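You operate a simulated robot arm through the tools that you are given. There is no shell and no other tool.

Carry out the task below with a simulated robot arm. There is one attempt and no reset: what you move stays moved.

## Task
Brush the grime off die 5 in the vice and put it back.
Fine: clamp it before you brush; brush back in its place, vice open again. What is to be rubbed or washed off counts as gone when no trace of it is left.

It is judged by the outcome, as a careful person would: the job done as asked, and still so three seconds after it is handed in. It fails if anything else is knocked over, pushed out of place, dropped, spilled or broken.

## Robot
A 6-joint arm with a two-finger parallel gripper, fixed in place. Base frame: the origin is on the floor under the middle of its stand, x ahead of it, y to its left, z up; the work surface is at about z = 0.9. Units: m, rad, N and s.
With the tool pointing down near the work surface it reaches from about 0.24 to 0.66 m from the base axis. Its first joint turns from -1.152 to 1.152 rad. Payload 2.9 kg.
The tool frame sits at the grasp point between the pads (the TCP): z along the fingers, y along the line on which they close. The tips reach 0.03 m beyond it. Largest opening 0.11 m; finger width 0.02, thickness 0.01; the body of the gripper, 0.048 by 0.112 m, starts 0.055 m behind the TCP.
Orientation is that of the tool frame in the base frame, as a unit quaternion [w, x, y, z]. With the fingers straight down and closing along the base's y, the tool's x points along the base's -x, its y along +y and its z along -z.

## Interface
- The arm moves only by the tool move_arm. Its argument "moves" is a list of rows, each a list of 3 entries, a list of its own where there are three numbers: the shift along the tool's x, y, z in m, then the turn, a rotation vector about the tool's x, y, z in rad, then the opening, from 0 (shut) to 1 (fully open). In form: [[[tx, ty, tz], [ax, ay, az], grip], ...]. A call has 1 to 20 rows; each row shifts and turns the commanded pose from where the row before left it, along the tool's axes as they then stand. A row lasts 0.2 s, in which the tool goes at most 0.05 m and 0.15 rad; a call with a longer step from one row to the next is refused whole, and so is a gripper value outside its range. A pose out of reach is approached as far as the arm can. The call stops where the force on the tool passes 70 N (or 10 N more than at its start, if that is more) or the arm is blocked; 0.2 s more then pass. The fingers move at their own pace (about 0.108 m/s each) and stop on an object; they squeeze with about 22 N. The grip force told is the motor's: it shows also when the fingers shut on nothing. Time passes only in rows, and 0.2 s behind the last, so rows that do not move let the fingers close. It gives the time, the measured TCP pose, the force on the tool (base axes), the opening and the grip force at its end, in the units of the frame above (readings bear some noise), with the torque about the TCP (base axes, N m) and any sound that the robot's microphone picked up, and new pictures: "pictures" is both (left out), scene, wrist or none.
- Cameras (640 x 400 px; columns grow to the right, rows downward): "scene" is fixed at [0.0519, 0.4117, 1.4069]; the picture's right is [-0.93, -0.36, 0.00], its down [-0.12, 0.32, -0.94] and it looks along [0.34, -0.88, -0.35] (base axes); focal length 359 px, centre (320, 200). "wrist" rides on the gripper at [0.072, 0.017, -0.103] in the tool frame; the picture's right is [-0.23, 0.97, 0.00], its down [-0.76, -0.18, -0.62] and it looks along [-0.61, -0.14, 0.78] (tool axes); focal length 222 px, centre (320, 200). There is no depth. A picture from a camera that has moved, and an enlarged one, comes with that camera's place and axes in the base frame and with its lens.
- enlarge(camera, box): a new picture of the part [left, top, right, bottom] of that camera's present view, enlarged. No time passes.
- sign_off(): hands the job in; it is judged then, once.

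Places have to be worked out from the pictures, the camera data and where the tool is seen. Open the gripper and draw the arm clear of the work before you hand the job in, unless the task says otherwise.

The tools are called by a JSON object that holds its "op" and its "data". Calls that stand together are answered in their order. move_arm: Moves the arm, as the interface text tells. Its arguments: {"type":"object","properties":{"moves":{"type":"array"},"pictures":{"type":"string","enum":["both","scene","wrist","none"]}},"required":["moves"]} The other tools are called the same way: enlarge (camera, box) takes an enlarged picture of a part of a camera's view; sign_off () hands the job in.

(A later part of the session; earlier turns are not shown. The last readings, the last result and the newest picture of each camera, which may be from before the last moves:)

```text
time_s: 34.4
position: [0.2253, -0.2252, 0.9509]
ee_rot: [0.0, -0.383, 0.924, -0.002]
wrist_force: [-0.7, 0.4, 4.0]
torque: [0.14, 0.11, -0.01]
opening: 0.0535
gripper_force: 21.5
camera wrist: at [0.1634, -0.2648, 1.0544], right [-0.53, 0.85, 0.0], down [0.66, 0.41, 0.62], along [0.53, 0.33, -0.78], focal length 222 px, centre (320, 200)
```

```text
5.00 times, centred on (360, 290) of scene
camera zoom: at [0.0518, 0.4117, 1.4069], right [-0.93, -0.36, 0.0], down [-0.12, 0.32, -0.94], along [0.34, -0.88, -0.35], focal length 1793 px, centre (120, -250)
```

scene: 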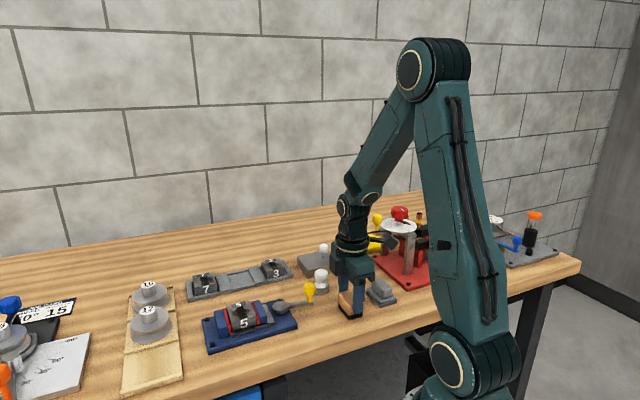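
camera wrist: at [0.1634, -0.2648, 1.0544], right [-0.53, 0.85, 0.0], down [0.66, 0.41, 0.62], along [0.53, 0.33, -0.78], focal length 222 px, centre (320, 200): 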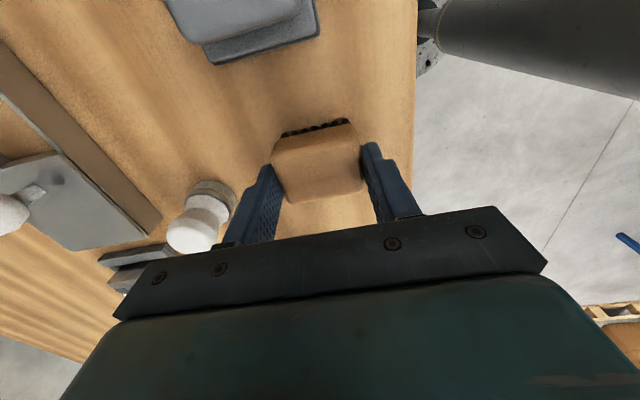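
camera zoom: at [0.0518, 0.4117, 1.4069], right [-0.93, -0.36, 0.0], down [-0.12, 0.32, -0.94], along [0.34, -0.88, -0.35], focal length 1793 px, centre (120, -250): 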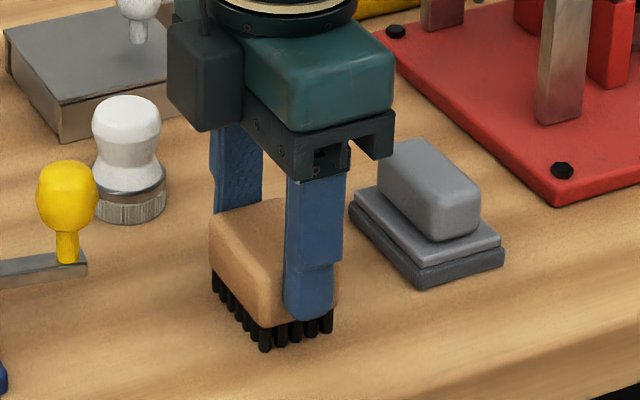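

The brush is gripped (0.0535 wide), and the bristle ends are about 0.051 m below the TCP. I'll lift it and carry it high over the clamped die, which is centred near s≈0.2285, n≈−0.3645 with its top at about 0.950.

{"op": "move_arm", "data": {"moves": [[[0, 0, -0.01], [0, 0, 0], 0.25], [[0, 0, -0.04], [0, 0, 0], 0.25], [[0, 0, -0.04], [0, 0, 0], 0.25], [[0, 0, -0.04], [0, 0, 0], 0.25], [[-0.0381, -0.0067, 0], [0, 0, 0], 0.25], [[-0.0381, -0.0067, 0], [0, 0, 0], 0.25], [[-0.0381, -0.0067, 0], [0, 0, 0], 0.25], [[-0.0381, -0.0067, 0], [0, 0, 0], 0.25], [[-0.0381, -0.0067, 0], [0, 0, 0], 0.25], [[-0.0381, -0.0067, 0], [0, 0, 0], 0.25], [[0, 0, 0], [0, 0, 0], 0.25], [[0, 0, 0], [0, 0, 0], 0.25]]}}

{"op": "enlarge", "data": {"camera": "wrist", "box": [200, 20, 440, 220]}}

{"op": "enlarge", "data": {"camera": "scene", "box": [195, 240, 345, 360]}}

```text
time_s: 37.0
position: [0.4198, -0.0947, 1.0826]
ee_rot: [-0.001, -0.383, 0.924, -0.001]
wrist_force: [1.6, -0.5, -0.4]
torque: [-0.02, 0.03, 0.0]
opening: 0.0535
gripper_force: 22.3
camera wrist: at [0.3555, -0.135, 1.1863], right [-0.53, 0.85, 0.0], down [0.66, 0.41, 0.62], along [0.53, 0.33, -0.78], focal length 222 px, centre (320, 200)
```

scene: 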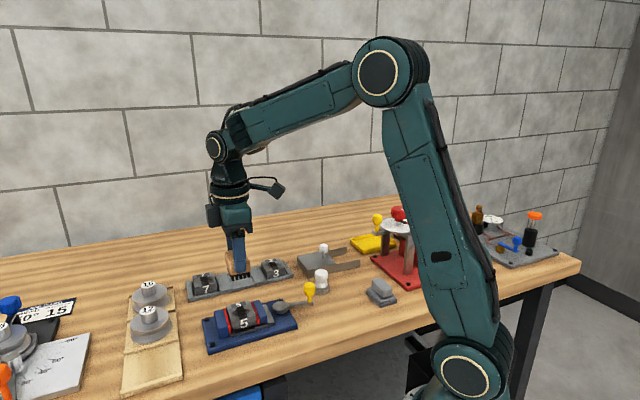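
wrist: 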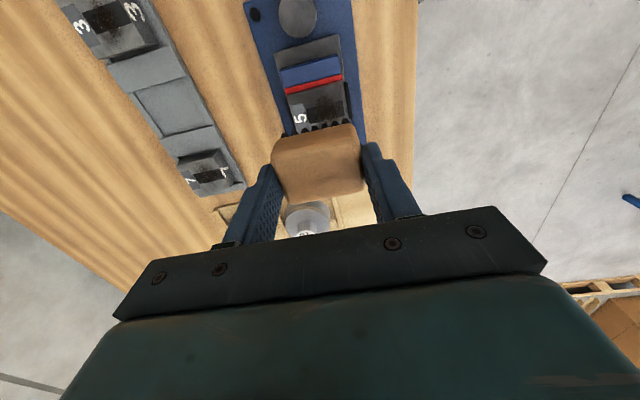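

```text
2.00 times, centred on (320, 120) of wrist
camera zoom: at [0.3555, -0.135, 1.1863], right [-0.53, 0.85, 0.0], down [0.66, 0.41, 0.62], along [0.53, 0.33, -0.78], focal length 444 px, centre (320, 360)
```

zoom: 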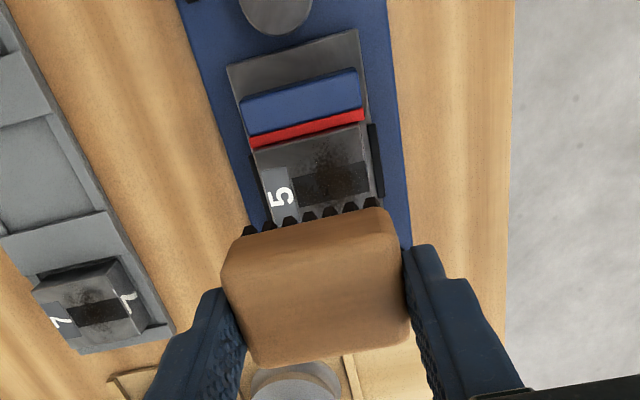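

```text
3.33 times, centred on (270, 300) of scene
camera zoom: at [0.0519, 0.4117, 1.4069], right [-0.93, -0.36, 0.0], down [-0.12, 0.32, -0.94], along [0.34, -0.88, -0.35], focal length 1196 px, centre (487, -133)
```

zoom: 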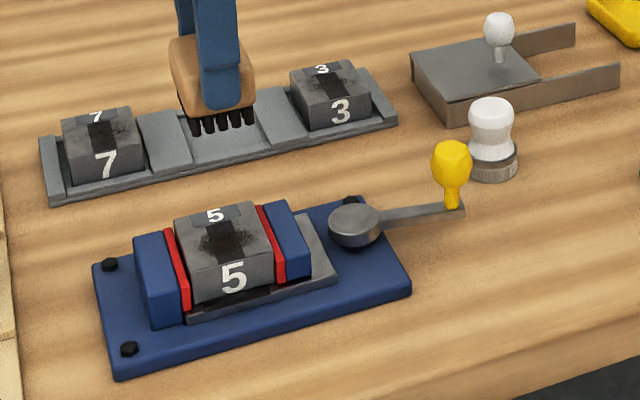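

The brush is over the die at s≈0.229, n≈−0.364, with the die centre at s≈0.227, n≈−0.363. I'll shift slightly toward the grime centre and descend to just above bristle contact, expected at TCP z≈1.001.

{"op": "move_arm", "data": {"moves": [[[0.002, 0.005, 0], [0, 0, 0], 0.25], [[0, 0, 0.03], [0, 0, 0], 0.25], [[0, 0, 0.03], [0, 0, 0], 0.25], [[0, 0, 0.014], [0, 0, 0], 0.25], [[0, 0, 0], [0, 0, 0], 0.25], [[0, 0, 0], [0, 0, 0], 0.25]]}}

{"op": "enlarge", "data": {"camera": "scene", "box": [205, 270, 305, 350]}}

{"op": "enlarge", "data": {"camera": "wrist", "box": [220, 40, 420, 220]}}

```text
time_s: 38.4
position: [0.4117, -0.0928, 1.0064]
ee_rot: [-0.001, -0.383, 0.924, -0.001]
wrist_force: [0.0, -0.9, -1.1]
torque: [-0.03, -0.03, 0.03]
opening: 0.0536
gripper_force: 22.5
camera wrist: at [0.3487, -0.1326, 1.1107], right [-0.53, 0.85, 0.0], down [0.66, 0.41, 0.62], along [0.53, 0.33, -0.78], focal length 222 px, centre (320, 200)
```

scene: 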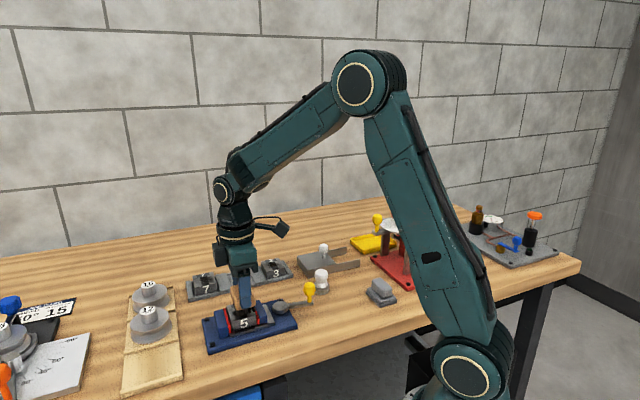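
wrist: 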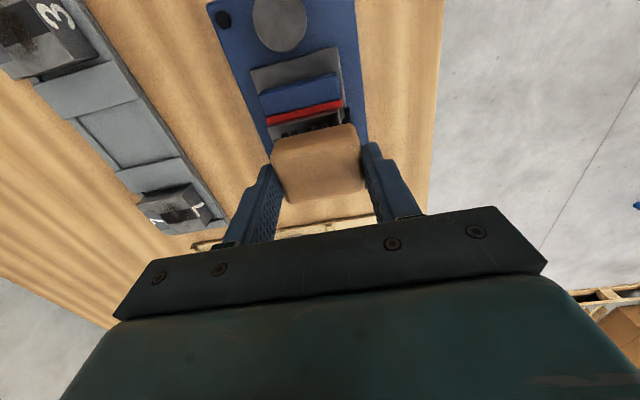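

```text
5.00 times, centred on (255, 310) of scene
camera zoom: at [0.0519, 0.4117, 1.4069], right [-0.93, -0.36, 0.0], down [-0.12, 0.32, -0.94], along [0.34, -0.88, -0.35], focal length 1793 px, centre (645, -350)
```

zoom: 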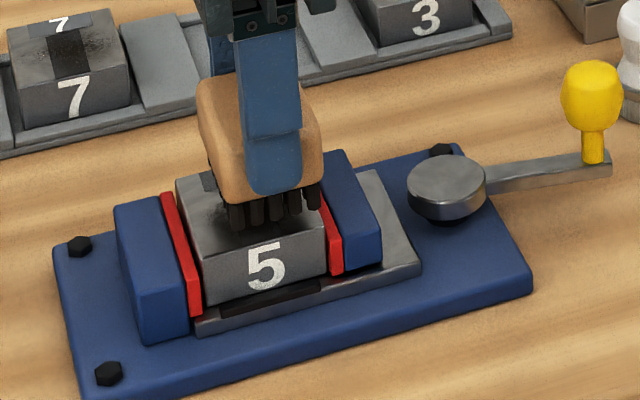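

```text
2.22 times, centred on (320, 130) of wrist
camera zoom: at [0.3487, -0.1326, 1.1107], right [-0.53, 0.85, 0.0], down [0.66, 0.41, 0.62], along [0.53, 0.33, -0.78], focal length 494 px, centre (320, 356)
```

zoom: 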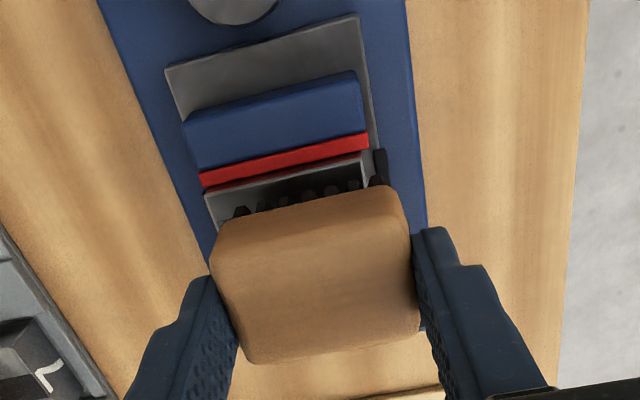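

The bristles hover a few millimetres above the die. I'll descend in 2 mm steps to find contact.

{"op": "move_arm", "data": {"moves": [[[0, 0, 0.002], [0, 0, 0], 0.25], [[0, 0, 0.002], [0, 0, 0], 0.25], [[0, 0, 0], [0, 0, 0], 0.25]], "pictures": "none"}}

{"op": "move_arm", "data": {"moves": [[[0, 0, 0.002], [0, 0, 0], 0.25], [[0, 0, 0], [0, 0, 0], 0.25]], "pictures": "none"}}

```text
time_s: 39.2
position: [0.4123, -0.0931, 1.0025]
ee_rot: [-0.001, -0.383, 0.924, -0.001]
wrist_force: [-0.2, 0.3, -1.3]
torque: [0.0, -0.06, 0.01]
opening: 0.0535
gripper_force: 21.7
```

```text
time_s: 39.8
position: [0.4133, -0.092, 1.0004]
ee_rot: [0.0, -0.382, 0.924, 0.0]
wrist_force: [1.0, 0.3, -1.0]
torque: [-0.01, 0.0, 0.02]
opening: 0.0531
gripper_force: 22.2
```

No contact force yet at z≈1.000, so I'll go slightly further.

{"op": "move_arm", "data": {"moves": [[[0, 0, 0.0015], [0, 0, 0], 0.25], [[0, 0, 0], [0, 0, 0], 0.25]], "pictures": "none"}}

{"op": "move_arm", "data": {"moves": [[[0, 0, 0.0015], [0, 0, 0], 0.25], [[0, 0, 0], [0, 0, 0], 0.25]]}}

{"op": "enlarge", "data": {"camera": "scene", "box": [205, 270, 305, 350]}}

```text
time_s: 40.4
position: [0.4124, -0.0912, 0.9987]
ee_rot: [0.0, -0.383, 0.924, 0.0]
wrist_force: [-0.2, -0.2, -1.2]
torque: [-0.02, -0.02, -0.01]
opening: 0.0533
gripper_force: 21.7
```

```text
time_s: 41.0
position: [0.4108, -0.0902, 0.997]
ee_rot: [0.0, -0.382, 0.924, -0.001]
wrist_force: [0.0, -0.3, -0.1]
torque: [0.01, -0.01, 0.02]
opening: 0.0529
gripper_force: 21.9
camera wrist: at [0.3478, -0.1301, 1.1004], right [-0.53, 0.85, 0.0], down [0.66, 0.41, 0.62], along [0.53, 0.33, -0.78], focal length 222 px, centre (320, 200)
```

scene: 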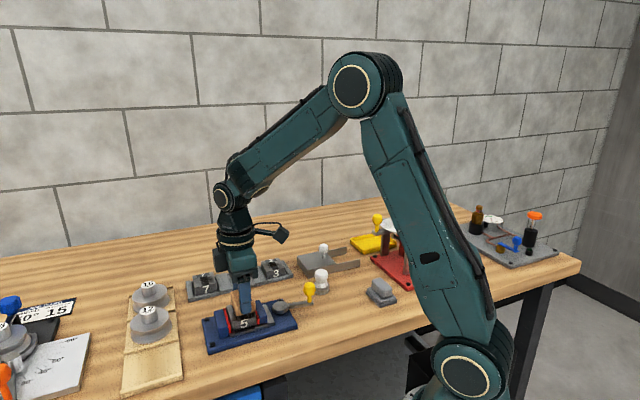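
wrist: 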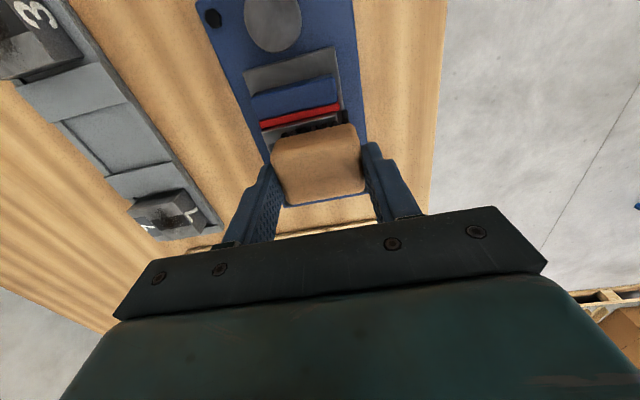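

```text
5.00 times, centred on (255, 310) of scene
camera zoom: at [0.0519, 0.4117, 1.4069], right [-0.93, -0.36, 0.0], down [-0.12, 0.32, -0.94], along [0.34, -0.88, -0.35], focal length 1793 px, centre (645, -350)
```

zoom: 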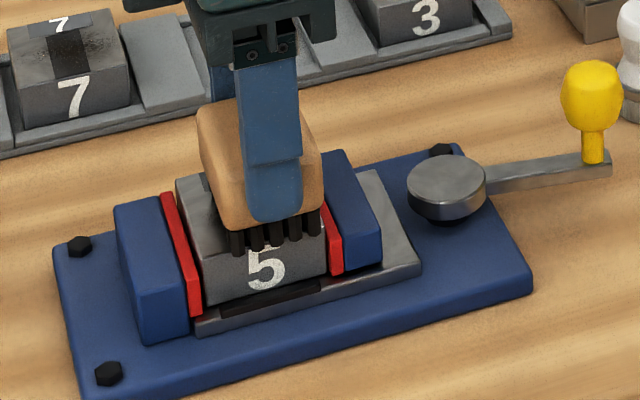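

The front bristle row overhangs the die's front edge by a few millimetres, and there is still no contact force. I'll shift back 6 mm in n and keep descending gently.

{"op": "move_arm", "data": {"moves": [[[0, -0.006, -0.002], [0, 0, 0], 0.25], [[0, 0, 0.002], [0, 0, 0], 0.25], [[0, 0, 0], [0, 0, 0], 0.25], [[0, 0, 0], [0, 0, 0], 0.25]], "pictures": "none"}}

{"op": "move_arm", "data": {"moves": [[[0, 0, 0.0015], [0, 0, 0], 0.25], [[0, 0, 0], [0, 0, 0], 0.25]], "pictures": "none"}}

{"op": "enlarge", "data": {"camera": "scene", "box": [215, 280, 285, 340]}}

```text
time_s: 42.0
position: [0.415, -0.0949, 0.9981]
ee_rot: [-0.001, -0.382, 0.924, -0.001]
wrist_force: [-0.3, 0.1, -0.8]
torque: [0.01, -0.04, 0.04]
opening: 0.0532
gripper_force: 21.8
```

```text
time_s: 42.6
position: [0.4147, -0.0941, 0.9969]
ee_rot: [0.0, -0.382, 0.924, -0.001]
wrist_force: [0.0, 0.8, -1.5]
torque: [0.0, -0.01, 0.02]
opening: 0.0534
gripper_force: 21.9
```

```text
6.67 times, centred on (250, 310) of scene
camera zoom: at [0.0519, 0.4117, 1.4069], right [-0.93, -0.36, 0.0], down [-0.12, 0.32, -0.94], along [0.34, -0.88, -0.35], focal length 2391 px, centre (787, -533)
```

zoom: 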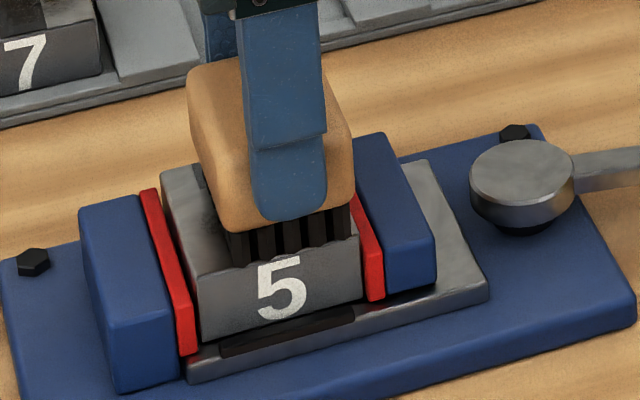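

The bristle tips now overlap the die's top with almost no resistance, so they are soft. I'll hold this height and scrub back and forth across the groove (s), then along it (n), and inspect.

{"op": "move_arm", "data": {"moves": [[[0.012, 0, 0], [0, 0, 0], 0.25], [[-0.024, 0, 0], [0, 0, 0], 0.25], [[0.024, 0, 0], [0, 0, 0], 0.25], [[-0.024, 0, 0], [0, 0, 0], 0.25], [[0.024, 0, 0], [0, 0, 0], 0.25], [[-0.024, 0, 0], [0, 0, 0], 0.25], [[0.024, 0, 0], [0, 0, 0], 0.25], [[-0.012, 0, 0], [0, 0, 0], 0.25], [[0, 0.01, 0], [0, 0, 0], 0.25], [[0, -0.02, 0], [0, 0, 0], 0.25], [[0, 0.02, 0], [0, 0, 0], 0.25], [[0, -0.02, 0], [0, 0, 0], 0.25], [[0, 0.02, 0], [0, 0, 0], 0.25], [[0, -0.02, 0], [0, 0, 0], 0.25], [[0, 0.02, 0], [0, 0, 0], 0.25], [[0, -0.01, 0], [0, 0, 0], 0.25], [[0, 0, 0], [0, 0, 0], 0.25]]}}

{"op": "enlarge", "data": {"camera": "scene", "box": [215, 280, 285, 340]}}

```text
time_s: 46.2
position: [0.4157, -0.0935, 0.9964]
ee_rot: [-0.001, -0.383, 0.924, -0.001]
wrist_force: [-1.0, 0.1, -1.0]
torque: [-0.02, -0.02, 0.01]
opening: 0.0532
gripper_force: 21.8
camera wrist: at [0.3523, -0.1329, 1.0992], right [-0.53, 0.85, 0.0], down [0.66, 0.41, 0.62], along [0.53, 0.33, -0.78], focal length 222 px, centre (320, 200)
```

scene: 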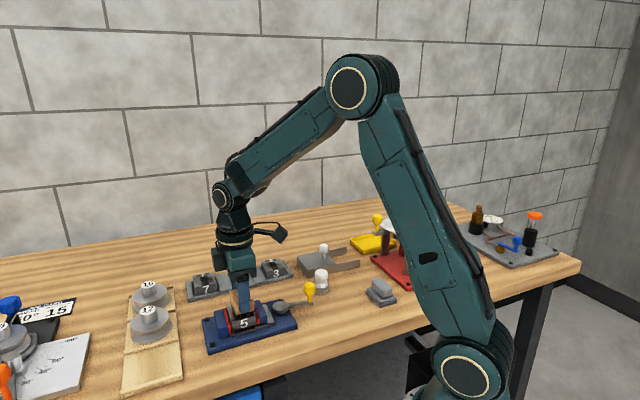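
wrist: 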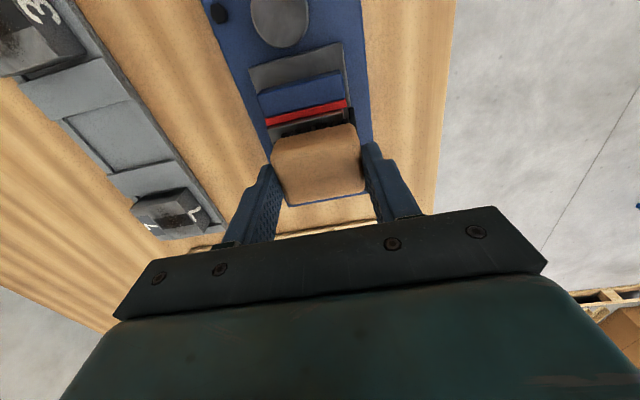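

```text
6.67 times, centred on (250, 310) of scene
camera zoom: at [0.0519, 0.4117, 1.4069], right [-0.93, -0.36, 0.0], down [-0.12, 0.32, -0.94], along [0.34, -0.88, -0.35], focal length 2391 px, centre (787, -533)
```

zoom: 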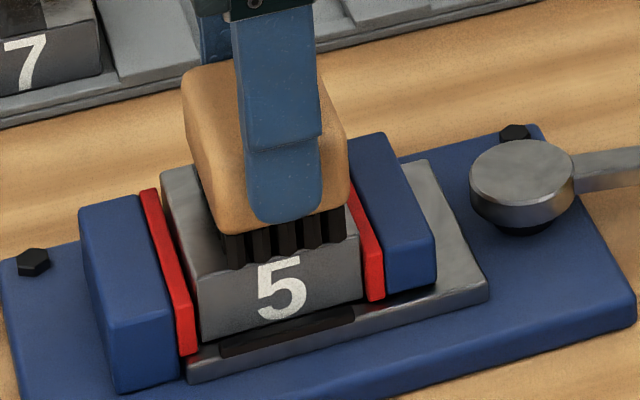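

I'll lift the brush to inspect the die's top.

{"op": "move_arm", "data": {"moves": [[[0, 0, -0.03], [0, 0, 0], 0.25], [[0, 0, -0.03], [0, 0, 0], 0.25], [[0, 0, -0.03], [0, 0, 0], 0.25], [[0, 0, 0], [0, 0, 0], 0.25]]}}

{"op": "enlarge", "data": {"camera": "scene", "box": [215, 290, 285, 340]}}

{"op": "enlarge", "data": {"camera": "wrist", "box": [260, 60, 380, 160]}}

```text
time_s: 47.2
position: [0.415, -0.0964, 1.0875]
ee_rot: [-0.001, -0.382, 0.924, 0.0]
wrist_force: [0.6, -0.5, -1.2]
torque: [0.03, 0.04, 0.0]
opening: 0.053
gripper_force: 22.1
camera wrist: at [0.3527, -0.1353, 1.1903], right [-0.53, 0.85, 0.0], down [0.66, 0.41, 0.62], along [0.53, 0.33, -0.78], focal length 222 px, centre (320, 200)
```

scene: 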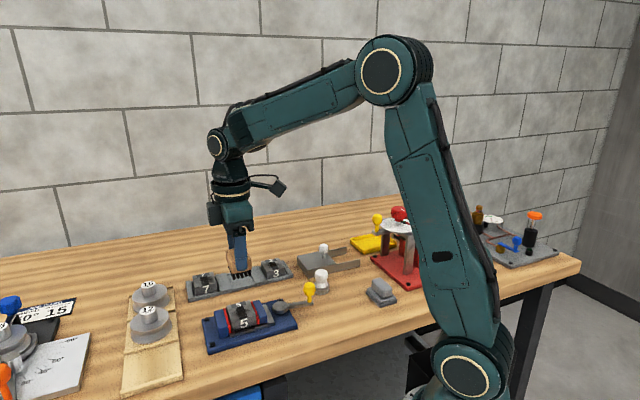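
wrist: 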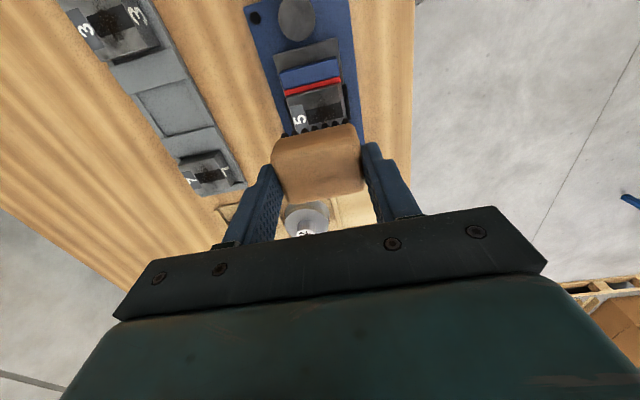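

```text
8.00 times, centred on (250, 315) of scene
camera zoom: at [0.0519, 0.4117, 1.4069], right [-0.93, -0.36, 0.0], down [-0.12, 0.32, -0.94], along [0.34, -0.88, -0.35], focal length 2869 px, centre (880, -720)
```

zoom: 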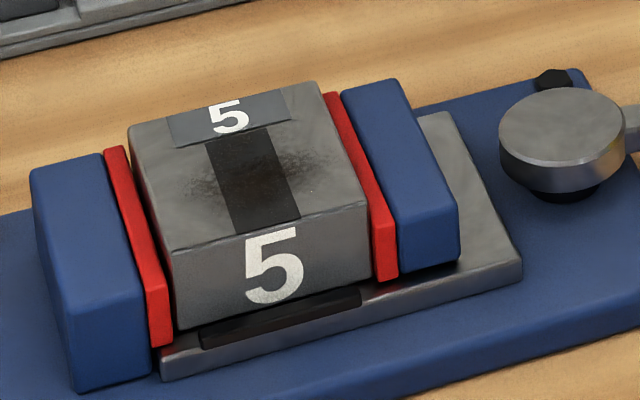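

```text
4.00 times, centred on (320, 110) of wrist
camera zoom: at [0.3527, -0.1353, 1.1903], right [-0.53, 0.85, 0.0], down [0.66, 0.41, 0.62], along [0.53, 0.33, -0.78], focal length 888 px, centre (320, 560)
```

zoom: 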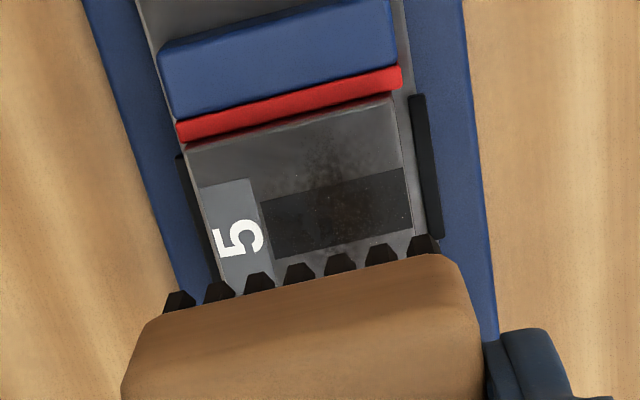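

The grime is fading but a trace remains, so the brushing works. I'll go back down to the same height and scrub more.

{"op": "move_arm", "data": {"moves": [[[0, 0, 0.03], [0, 0, 0], 0.25], [[0, 0, 0.03], [0, 0, 0], 0.25], [[0, 0, 0.03], [0, 0, 0], 0.25], [[0.013, 0, 0], [0, 0, 0], 0.25], [[-0.026, 0, 0], [0, 0, 0], 0.25], [[0.026, 0, 0], [0, 0, 0], 0.25], [[-0.026, 0, 0], [0, 0, 0], 0.25], [[0.026, 0, 0], [0, 0, 0], 0.25], [[-0.026, 0, 0], [0, 0, 0], 0.25], [[0.026, 0, 0], [0, 0, 0], 0.25], [[-0.026, 0, 0], [0, 0, 0], 0.25], [[0.026, 0, 0], [0, 0, 0], 0.25], [[-0.026, 0, 0], [0, 0, 0], 0.25], [[0.026, 0, 0], [0, 0, 0], 0.25], [[-0.026, 0, 0], [0, 0, 0], 0.25], [[0.026, 0, 0], [0, 0, 0], 0.25], [[-0.026, 0, 0], [0, 0, 0], 0.25], [[0.013, 0, 0], [0, 0, 0], 0.25], [[0, 0, 0], [0, 0, 0], 0.25]], "pictures": "none"}}

{"op": "move_arm", "data": {"moves": [[[0, 0.012, 0], [0, 0, 0], 0.25], [[0, -0.024, 0], [0, 0, 0], 0.25], [[0, 0.024, 0], [0, 0, 0], 0.25], [[0, -0.024, 0], [0, 0, 0], 0.25], [[0, 0.024, 0], [0, 0, 0], 0.25], [[0, -0.024, 0], [0, 0, 0], 0.25], [[0, 0.024, 0], [0, 0, 0], 0.25], [[0, -0.024, 0], [0, 0, 0], 0.25], [[0, 0.024, 0], [0, 0, 0], 0.25], [[0, -0.024, 0], [0, 0, 0], 0.25], [[0, 0.024, 0], [0, 0, 0], 0.25], [[0, -0.024, 0], [0, 0, 0], 0.25], [[0, 0.012, 0], [0, 0, 0], 0.25], [[0, 0, -0.03], [0, 0, 0], 0.25], [[0, 0, -0.03], [0, 0, 0], 0.25], [[0, 0, -0.03], [0, 0, 0], 0.25], [[0, 0, 0], [0, 0, 0], 0.25]]}}

{"op": "enlarge", "data": {"camera": "scene", "box": [215, 290, 285, 340]}}

{"op": "enlarge", "data": {"camera": "wrist", "box": [260, 60, 380, 160]}}

```text
time_s: 51.2
position: [0.4157, -0.0956, 0.9955]
ee_rot: [-0.001, -0.383, 0.924, 0.0]
wrist_force: [0.5, 1.0, -0.9]
torque: [0.02, 0.04, -0.01]
opening: 0.0531
gripper_force: 21.7
```

```text
time_s: 54.8
position: [0.4164, -0.0968, 1.0854]
ee_rot: [-0.001, -0.382, 0.924, 0.0]
wrist_force: [0.4, 0.2, -0.8]
torque: [0.0, 0.0, 0.03]
opening: 0.0534
gripper_force: 21.5
camera wrist: at [0.3524, -0.1363, 1.1887], right [-0.53, 0.85, 0.0], down [0.66, 0.41, 0.62], along [0.53, 0.33, -0.78], focal length 222 px, centre (320, 200)
```

scene: 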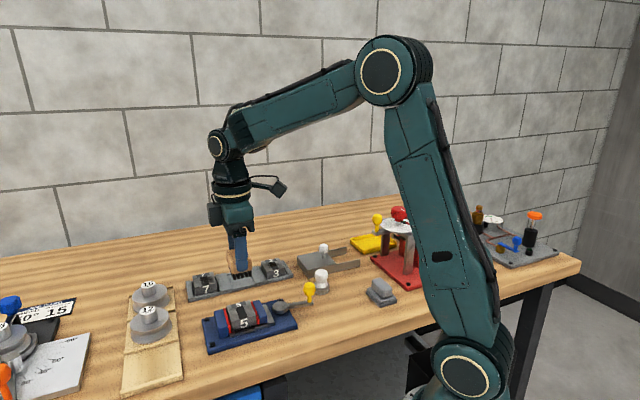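
wrist: 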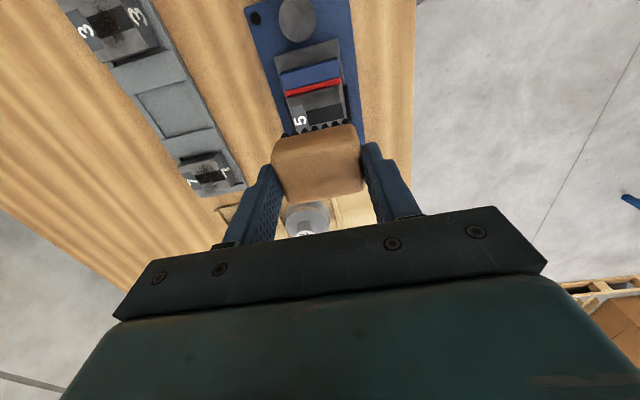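

```text
8.00 times, centred on (250, 315) of scene
camera zoom: at [0.0519, 0.4117, 1.4069], right [-0.93, -0.36, 0.0], down [-0.12, 0.32, -0.94], along [0.34, -0.88, -0.35], focal length 2869 px, centre (880, -720)
```

zoom: 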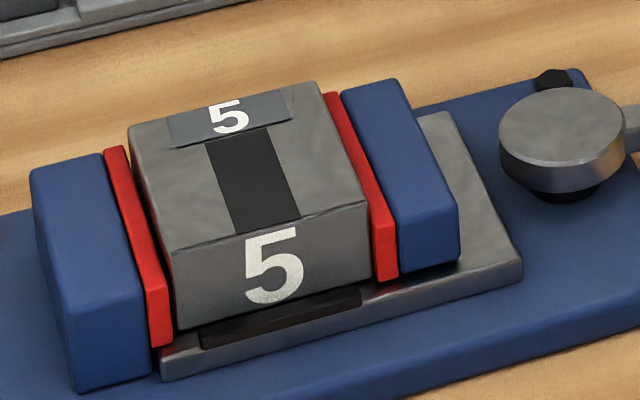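

```text
4.00 times, centred on (320, 110) of wrist
camera zoom: at [0.3524, -0.1363, 1.1887], right [-0.53, 0.85, 0.0], down [0.66, 0.41, 0.62], along [0.53, 0.33, -0.78], focal length 888 px, centre (320, 560)
```

zoom: 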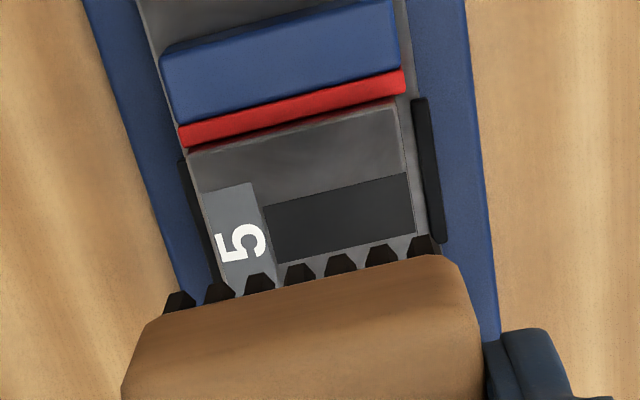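

The die looks clean. To be sure no faint trace is left, I'll do one more full round over the whole top and then inspect once more.

{"op": "move_arm", "data": {"moves": [[[0, 0, 0.03], [0, 0, 0], 0.25], [[0, 0, 0.03], [0, 0, 0], 0.25], [[0, 0, 0.03], [0, 0, 0], 0.25], [[0.013, 0.008, 0], [0, 0, 0], 0.25], [[-0.026, 0, 0], [0, 0, 0], 0.25], [[0.026, 0, 0], [0, 0, 0], 0.25], [[-0.026, 0, 0], [0, 0, 0], 0.25], [[0.026, 0, 0], [0, 0, 0], 0.25], [[-0.026, -0.016, 0], [0, 0, 0], 0.25], [[0.026, 0, 0], [0, 0, 0], 0.25], [[-0.026, 0, 0], [0, 0, 0], 0.25], [[0.026, 0, 0], [0, 0, 0], 0.25], [[-0.013, 0.008, 0], [0, 0, 0], 0.25], [[0, 0.012, 0], [0, 0, 0], 0.25], [[0, -0.024, 0], [0, 0, 0], 0.25], [[0, 0.024, 0], [0, 0, 0], 0.25], [[0, -0.024, 0], [0, 0, 0], 0.25], [[0, 0.012, 0], [0, 0, 0], 0.25], [[0, 0, 0], [0, 0, 0], 0.25]], "pictures": "none"}}

{"op": "move_arm", "data": {"moves": [[[0, 0, -0.03], [0, 0, 0], 0.25], [[0, 0, -0.03], [0, 0, 0], 0.25], [[0, 0, -0.03], [0, 0, 0], 0.25], [[0, 0, 0], [0, 0, 0], 0.25]]}}

{"op": "enlarge", "data": {"camera": "scene", "box": [225, 295, 275, 335]}}

{"op": "enlarge", "data": {"camera": "wrist", "box": [270, 70, 370, 150]}}

```text
time_s: 58.8
position: [0.4147, -0.0977, 0.9966]
ee_rot: [-0.001, -0.383, 0.924, 0.0]
wrist_force: [-1.1, 0.8, 0.0]
torque: [-0.01, 0.0, 0.02]
opening: 0.0533
gripper_force: 21.6
```

```text
time_s: 59.8
position: [0.4153, -0.094, 1.0876]
ee_rot: [-0.001, -0.382, 0.924, -0.001]
wrist_force: [-0.3, 0.4, -0.8]
torque: [-0.02, 0.0, -0.02]
opening: 0.0535
gripper_force: 22.3
camera wrist: at [0.3516, -0.1333, 1.1906], right [-0.53, 0.85, 0.0], down [0.66, 0.41, 0.62], along [0.53, 0.33, -0.78], focal length 222 px, centre (320, 200)
```

scene: 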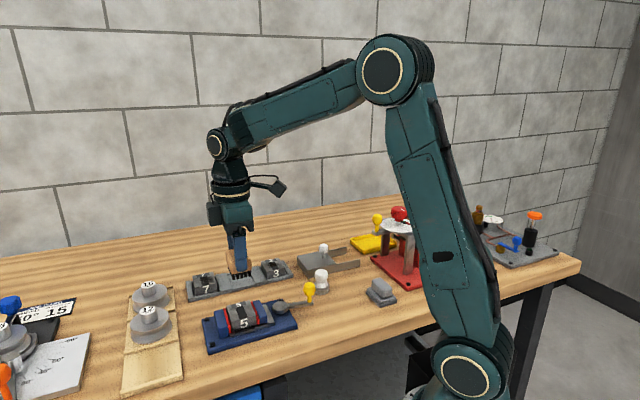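
wrist: 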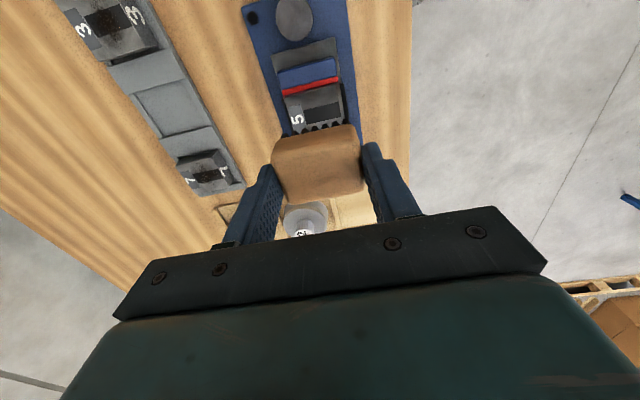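

```text
10.00 times, centred on (250, 315) of scene
camera zoom: at [0.0519, 0.4117, 1.4069], right [-0.93, -0.36, 0.0], down [-0.12, 0.32, -0.94], along [0.34, -0.88, -0.35], focal length 3586 px, centre (1020, -950)
```

zoom: 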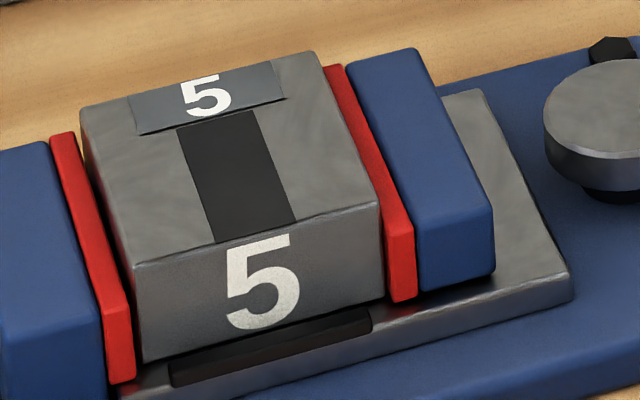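

```text
5.00 times, centred on (320, 110) of wrist
camera zoom: at [0.3516, -0.1333, 1.1906], right [-0.53, 0.85, 0.0], down [0.66, 0.41, 0.62], along [0.53, 0.33, -0.78], focal length 1111 px, centre (320, 650)
```

zoom: 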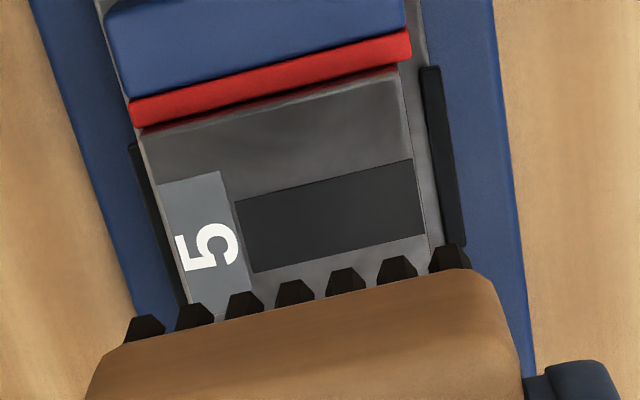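

The die's top and groove are clean. I'll return the brush by the reversed path: Δs −0.2266, Δn +0.041 at height, then down to about 2 cm above its home.

{"op": "move_arm", "data": {"moves": [[[0.03777, 0.00687, 0], [0, 0, 0], 0.25], [[0.03777, 0.00687, 0], [0, 0, 0], 0.25], [[0.03777, 0.00687, 0], [0, 0, 0], 0.25], [[0.03777, 0.00687, 0], [0, 0, 0], 0.25], [[0.03777, 0.00687, 0], [0, 0, 0], 0.25], [[0.03775, 0.00685, 0], [0, 0, 0], 0.25], [[0, 0, 0], [0, 0, 0], 0.25], [[0, 0, 0.04], [0, 0, 0], 0.25], [[0, 0, 0.04], [0, 0, 0], 0.25], [[0, 0, 0.035], [0, 0, 0], 0.25], [[0, 0, 0], [0, 0, 0], 0.25], [[0, 0, 0], [0, 0, 0], 0.25]]}}

{"op": "enlarge", "data": {"camera": "scene", "box": [310, 250, 410, 330]}}

```text
time_s: 62.4
position: [0.2234, -0.2267, 0.9719]
ee_rot: [-0.001, -0.382, 0.924, -0.001]
wrist_force: [0.3, -0.3, -1.2]
torque: [-0.03, 0.02, 0.0]
opening: 0.0533
gripper_force: 21.9
camera wrist: at [0.1603, -0.266, 1.0759], right [-0.53, 0.85, 0.0], down [0.66, 0.41, 0.62], along [0.53, 0.33, -0.78], focal length 222 px, centre (320, 200)
```

scene: 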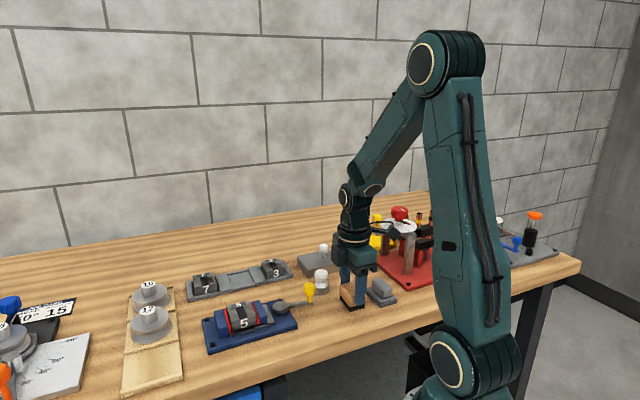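
wrist: 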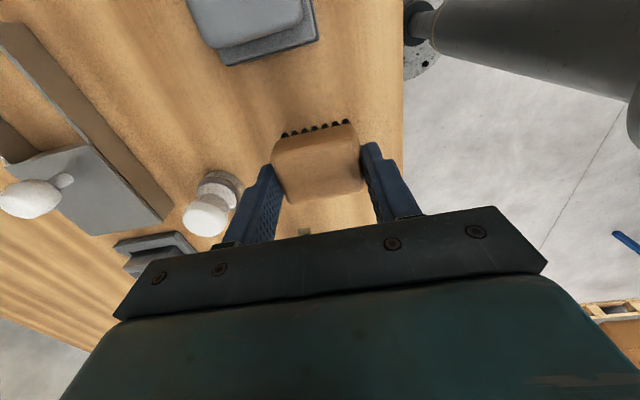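

```text
5.00 times, centred on (360, 290) of scene
camera zoom: at [0.0519, 0.4116, 1.4069], right [-0.93, -0.36, 0.0], down [-0.12, 0.32, -0.94], along [0.34, -0.88, -0.35], focal length 1793 px, centre (120, -250)
```

zoom: 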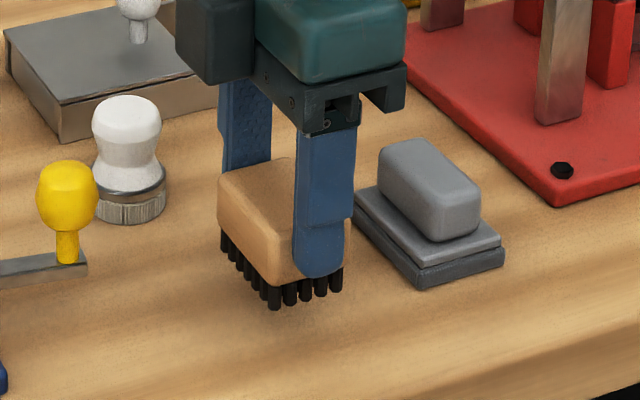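

The measured pose is about 2–3 mm short in s from the home pose, so I'll trim that and lower toward the table in decreasing steps.

{"op": "move_arm", "data": {"moves": [[[-0.002, -0.001, 0.008], [0, 0, 0], 0.25], [[0, 0, 0.006], [0, 0, 0], 0.25], [[0, 0, 0.004], [0, 0, 0], 0.25], [[0, 0, 0], [0, 0, 0], 0.25], [[0, 0, 0], [0, 0, 0], 0.25]]}}

{"op": "enlarge", "data": {"camera": "scene", "box": [310, 250, 410, 330]}}

```text
time_s: 63.6
position: [0.228, -0.225, 0.9542]
ee_rot: [-0.001, -0.383, 0.924, 0.0]
wrist_force: [0.0, 0.1, -1.6]
torque: [-0.01, -0.04, -0.01]
opening: 0.0535
gripper_force: 22.1
camera wrist: at [0.1644, -0.2644, 1.0563], right [-0.53, 0.85, 0.0], down [0.66, 0.41, 0.62], along [0.53, 0.33, -0.78], focal length 222 px, centre (320, 200)
```

scene: 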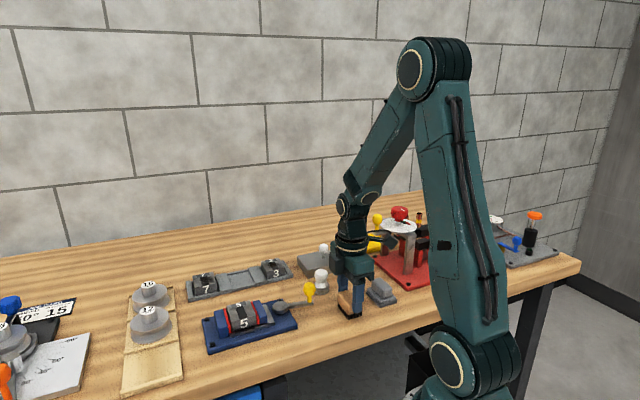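
wrist: 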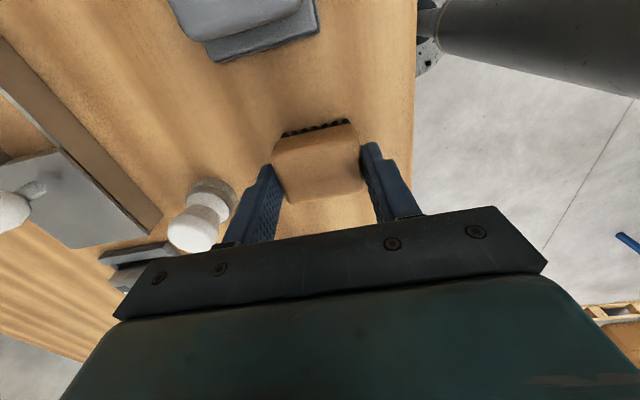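

```text
5.00 times, centred on (360, 290) of scene
camera zoom: at [0.0519, 0.4116, 1.4069], right [-0.93, -0.36, 0.0], down [-0.12, 0.32, -0.94], along [0.34, -0.88, -0.35], focal length 1793 px, centre (120, -250)
```

zoom: 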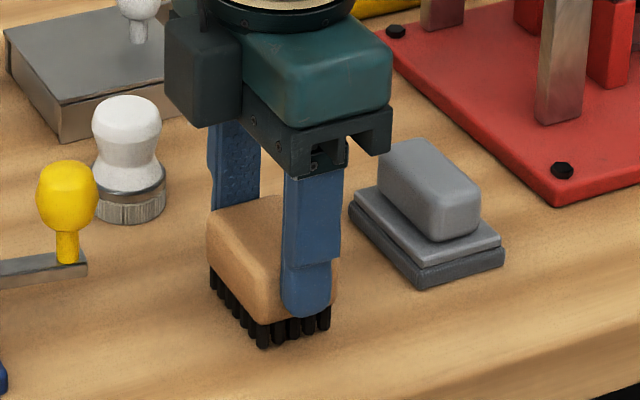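

Nearly home, with the camera pose within 1 mm of the grasp pose and about 2 mm still to go in z. I'll lower the last bit and check for contact.

{"op": "move_arm", "data": {"moves": [[[0.001, 0, 0.0015], [0, 0, 0], 0.25], [[0, 0, 0.001], [0, 0, 0], 0.25], [[0, 0, 0], [0, 0, 0], 0.25], [[0, 0, 0], [0, 0, 0], 0.25]]}}

{"op": "enlarge", "data": {"camera": "scene", "box": [310, 250, 410, 330]}}

```text
time_s: 64.6
position: [0.2273, -0.2257, 0.9507]
ee_rot: [-0.001, -0.382, 0.924, -0.001]
wrist_force: [-4.3, 5.5, 18.2]
torque: [0.21, 0.15, 0.02]
opening: 0.0529
gripper_force: 21.9
camera wrist: at [0.1637, -0.265, 1.0544], right [-0.53, 0.85, 0.0], down [0.66, 0.41, 0.62], along [0.53, 0.33, -0.78], focal length 222 px, centre (320, 200)
```

scene: 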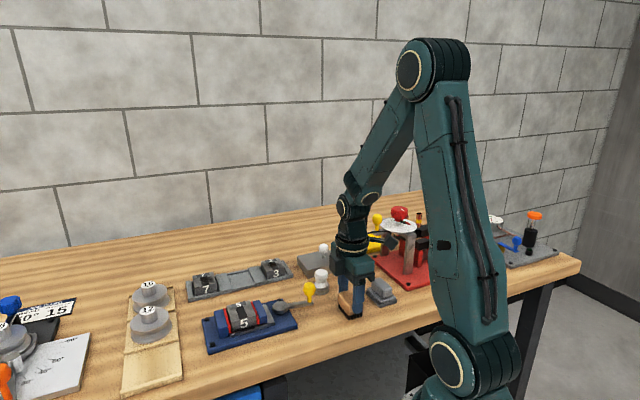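
wrist: 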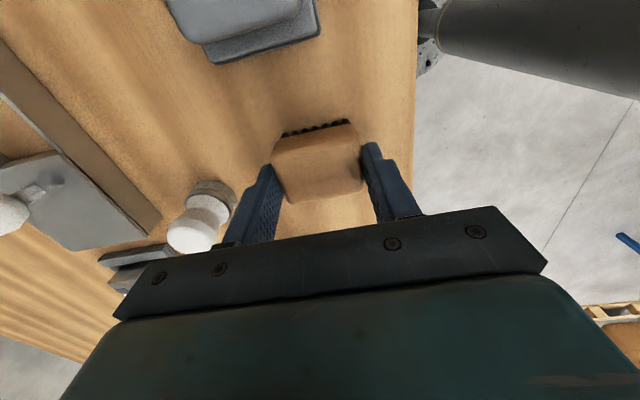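

```text
5.00 times, centred on (360, 290) of scene
camera zoom: at [0.0516, 0.4119, 1.4068], right [-0.93, -0.36, 0.0], down [-0.12, 0.32, -0.94], along [0.34, -0.88, -0.35], focal length 1793 px, centre (120, -250)
```

zoom: 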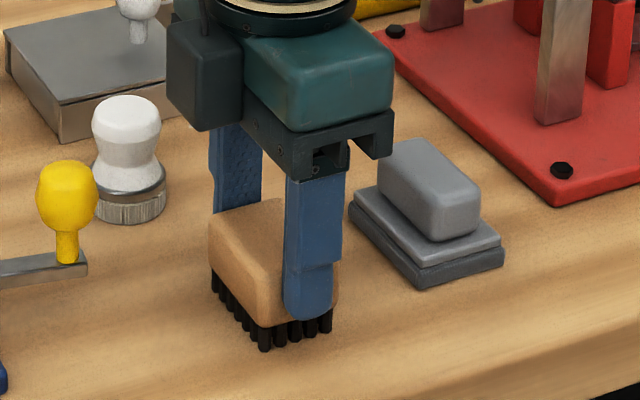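

The brush is on the table at the same pose as when I picked it up (camera within 0.5 mm). I'll ease off the pressure, open, and rise.

{"op": "move_arm", "data": {"moves": [[[0, 0, -0.001], [0, 0, 0], 0.25], [[0, 0, 0], [0, 0, 0], 0.68], [[0, 0, 0], [0, 0, 0], 0.68], [[0, 0, 0], [0, 0, 0], 0.68], [[0, 0, -0.02], [0, 0, 0], 0.68], [[0, 0, -0.04], [0, 0, 0], 0.68], [[0, 0, -0.04], [0, 0, 0], 0.68], [[0, 0, 0], [0, 0, 0], 0.68]]}}

{"op": "enlarge", "data": {"camera": "scene", "box": [310, 250, 410, 330]}}

{"op": "enlarge", "data": {"camera": "wrist", "box": [200, 60, 440, 240]}}

```text
time_s: 66.4
position: [0.2252, -0.226, 1.05]
ee_rot: [-0.001, -0.383, 0.924, 0.0]
wrist_force: [-0.2, -1.0, 0.5]
torque: [0.03, -0.01, 0.0]
opening: 0.0748
gripper_force: 0.1
camera wrist: at [0.1627, -0.2652, 1.1532], right [-0.53, 0.85, 0.0], down [0.66, 0.41, 0.62], along [0.53, 0.33, -0.78], focal length 222 px, centre (320, 200)
```

scene: 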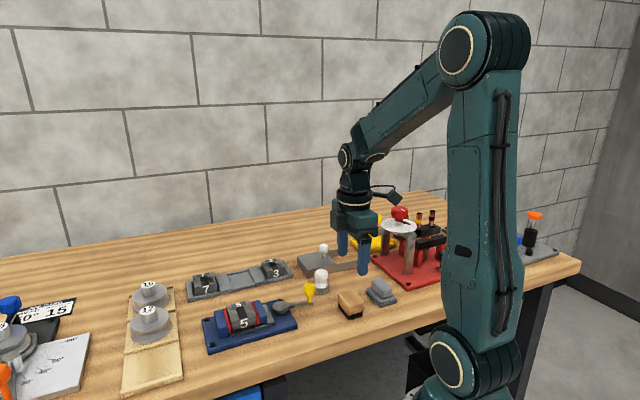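
wrist: 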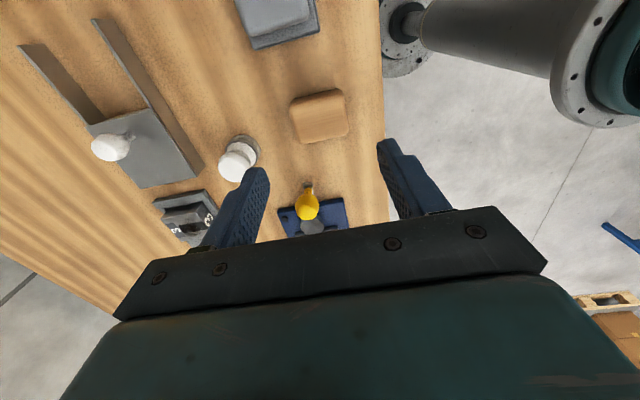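

```text
5.00 times, centred on (360, 290) of scene
camera zoom: at [0.0519, 0.4117, 1.4069], right [-0.93, -0.36, 0.0], down [-0.12, 0.32, -0.94], along [0.34, -0.88, -0.35], focal length 1793 px, centre (120, -250)
```

zoom: 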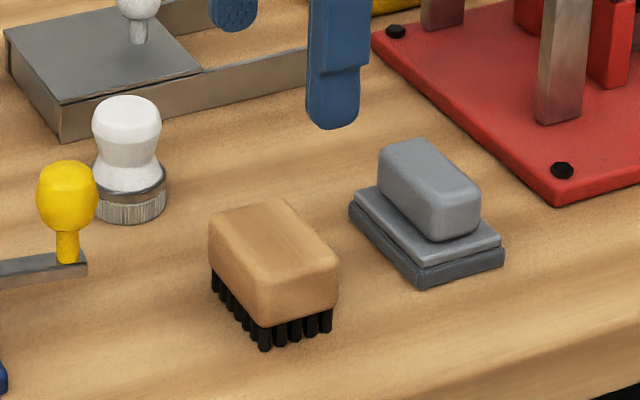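

```text
2.22 times, centred on (320, 150) of wrist
camera zoom: at [0.1627, -0.2652, 1.1532], right [-0.53, 0.85, 0.0], down [0.66, 0.41, 0.62], along [0.53, 0.33, -0.78], focal length 494 px, centre (320, 311)
```

zoom: 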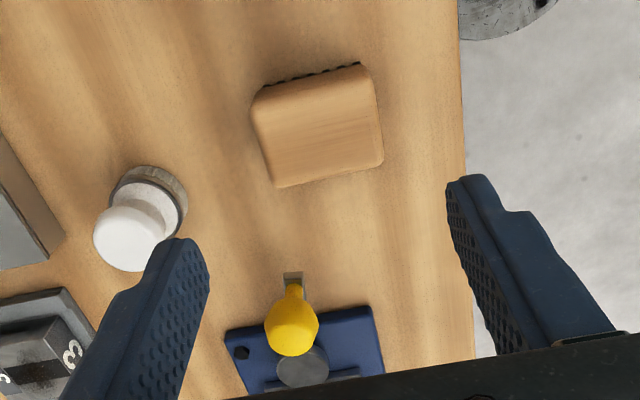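

The brush is back exactly where it was. Next I'll reopen the vice. The knob is at s≈0.082, n≈−0.354, so I'll move above it, align the fingers tangentially (yaw ≈36°) and check.

{"op": "move_arm", "data": {"moves": [[[-0.0275, -0.0116, 0], [0, 0, 0], 0.55], [[-0.0275, -0.0116, 0], [0, 0, 0], 0.55], [[-0.0275, -0.0116, 0], [0, 0, 0], 0.55], [[0, 0, 0], [0, 0, 0.0785], 0.55], [[0, 0, 0], [0, 0, 0.0785], 0.55], [[0, 0, 0.03], [0, 0, 0], 0.55], [[0, 0, 0], [0, 0, 0], 0.55], [[0, 0, 0], [0, 0, 0], 0.55]]}}

{"op": "enlarge", "data": {"camera": "wrist", "box": [200, 60, 440, 240]}}

{"op": "enlarge", "data": {"camera": "scene", "box": [235, 240, 355, 340]}}

```text
time_s: 68.2
position: [0.3104, -0.1896, 1.0205]
ee_rot: [-0.001, -0.309, 0.951, 0.0]
wrist_force: [-0.4, 0.4, -0.4]
torque: [0.01, -0.02, 0.01]
opening: 0.0605
gripper_force: 0.1
camera wrist: at [0.2415, -0.2181, 1.1246], right [-0.39, 0.92, 0.0], down [0.72, 0.3, 0.62], along [0.57, 0.24, -0.78], focal length 222 px, centre (320, 200)
```

scene: 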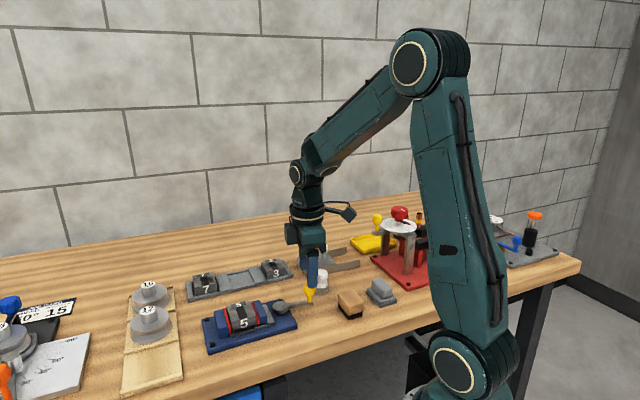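
wrist: 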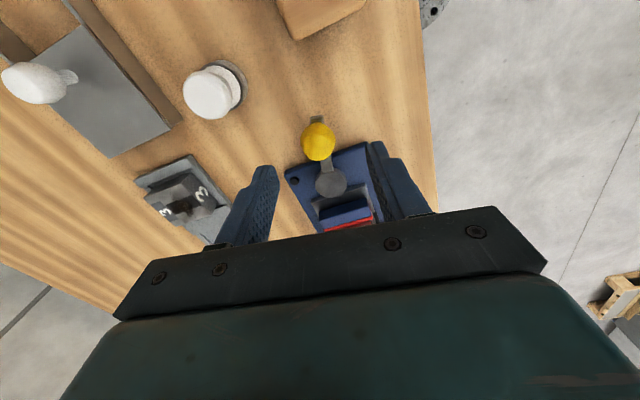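

```text
2.22 times, centred on (320, 150) of wrist
camera zoom: at [0.2415, -0.2181, 1.1246], right [-0.39, 0.92, 0.0], down [0.72, 0.3, 0.62], along [0.57, 0.24, -0.78], focal length 494 px, centre (320, 311)
```

zoom: 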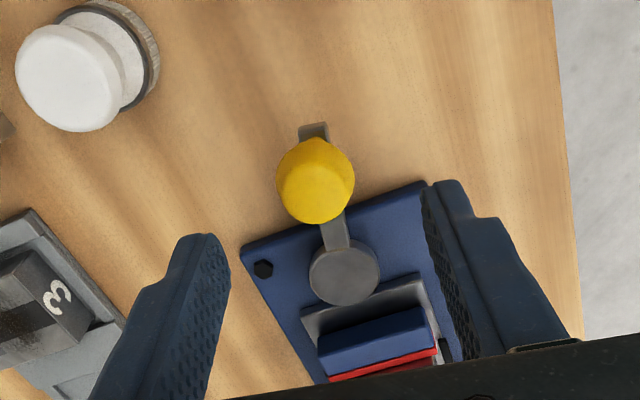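

```text
4.00 times, centred on (295, 290) of scene
camera zoom: at [0.0519, 0.4117, 1.4069], right [-0.93, -0.36, 0.0], down [-0.12, 0.32, -0.94], along [0.34, -0.88, -0.35], focal length 1435 px, centre (420, -160)
```

zoom: 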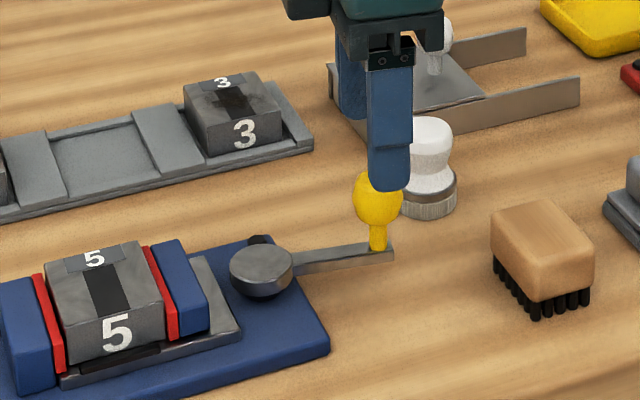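

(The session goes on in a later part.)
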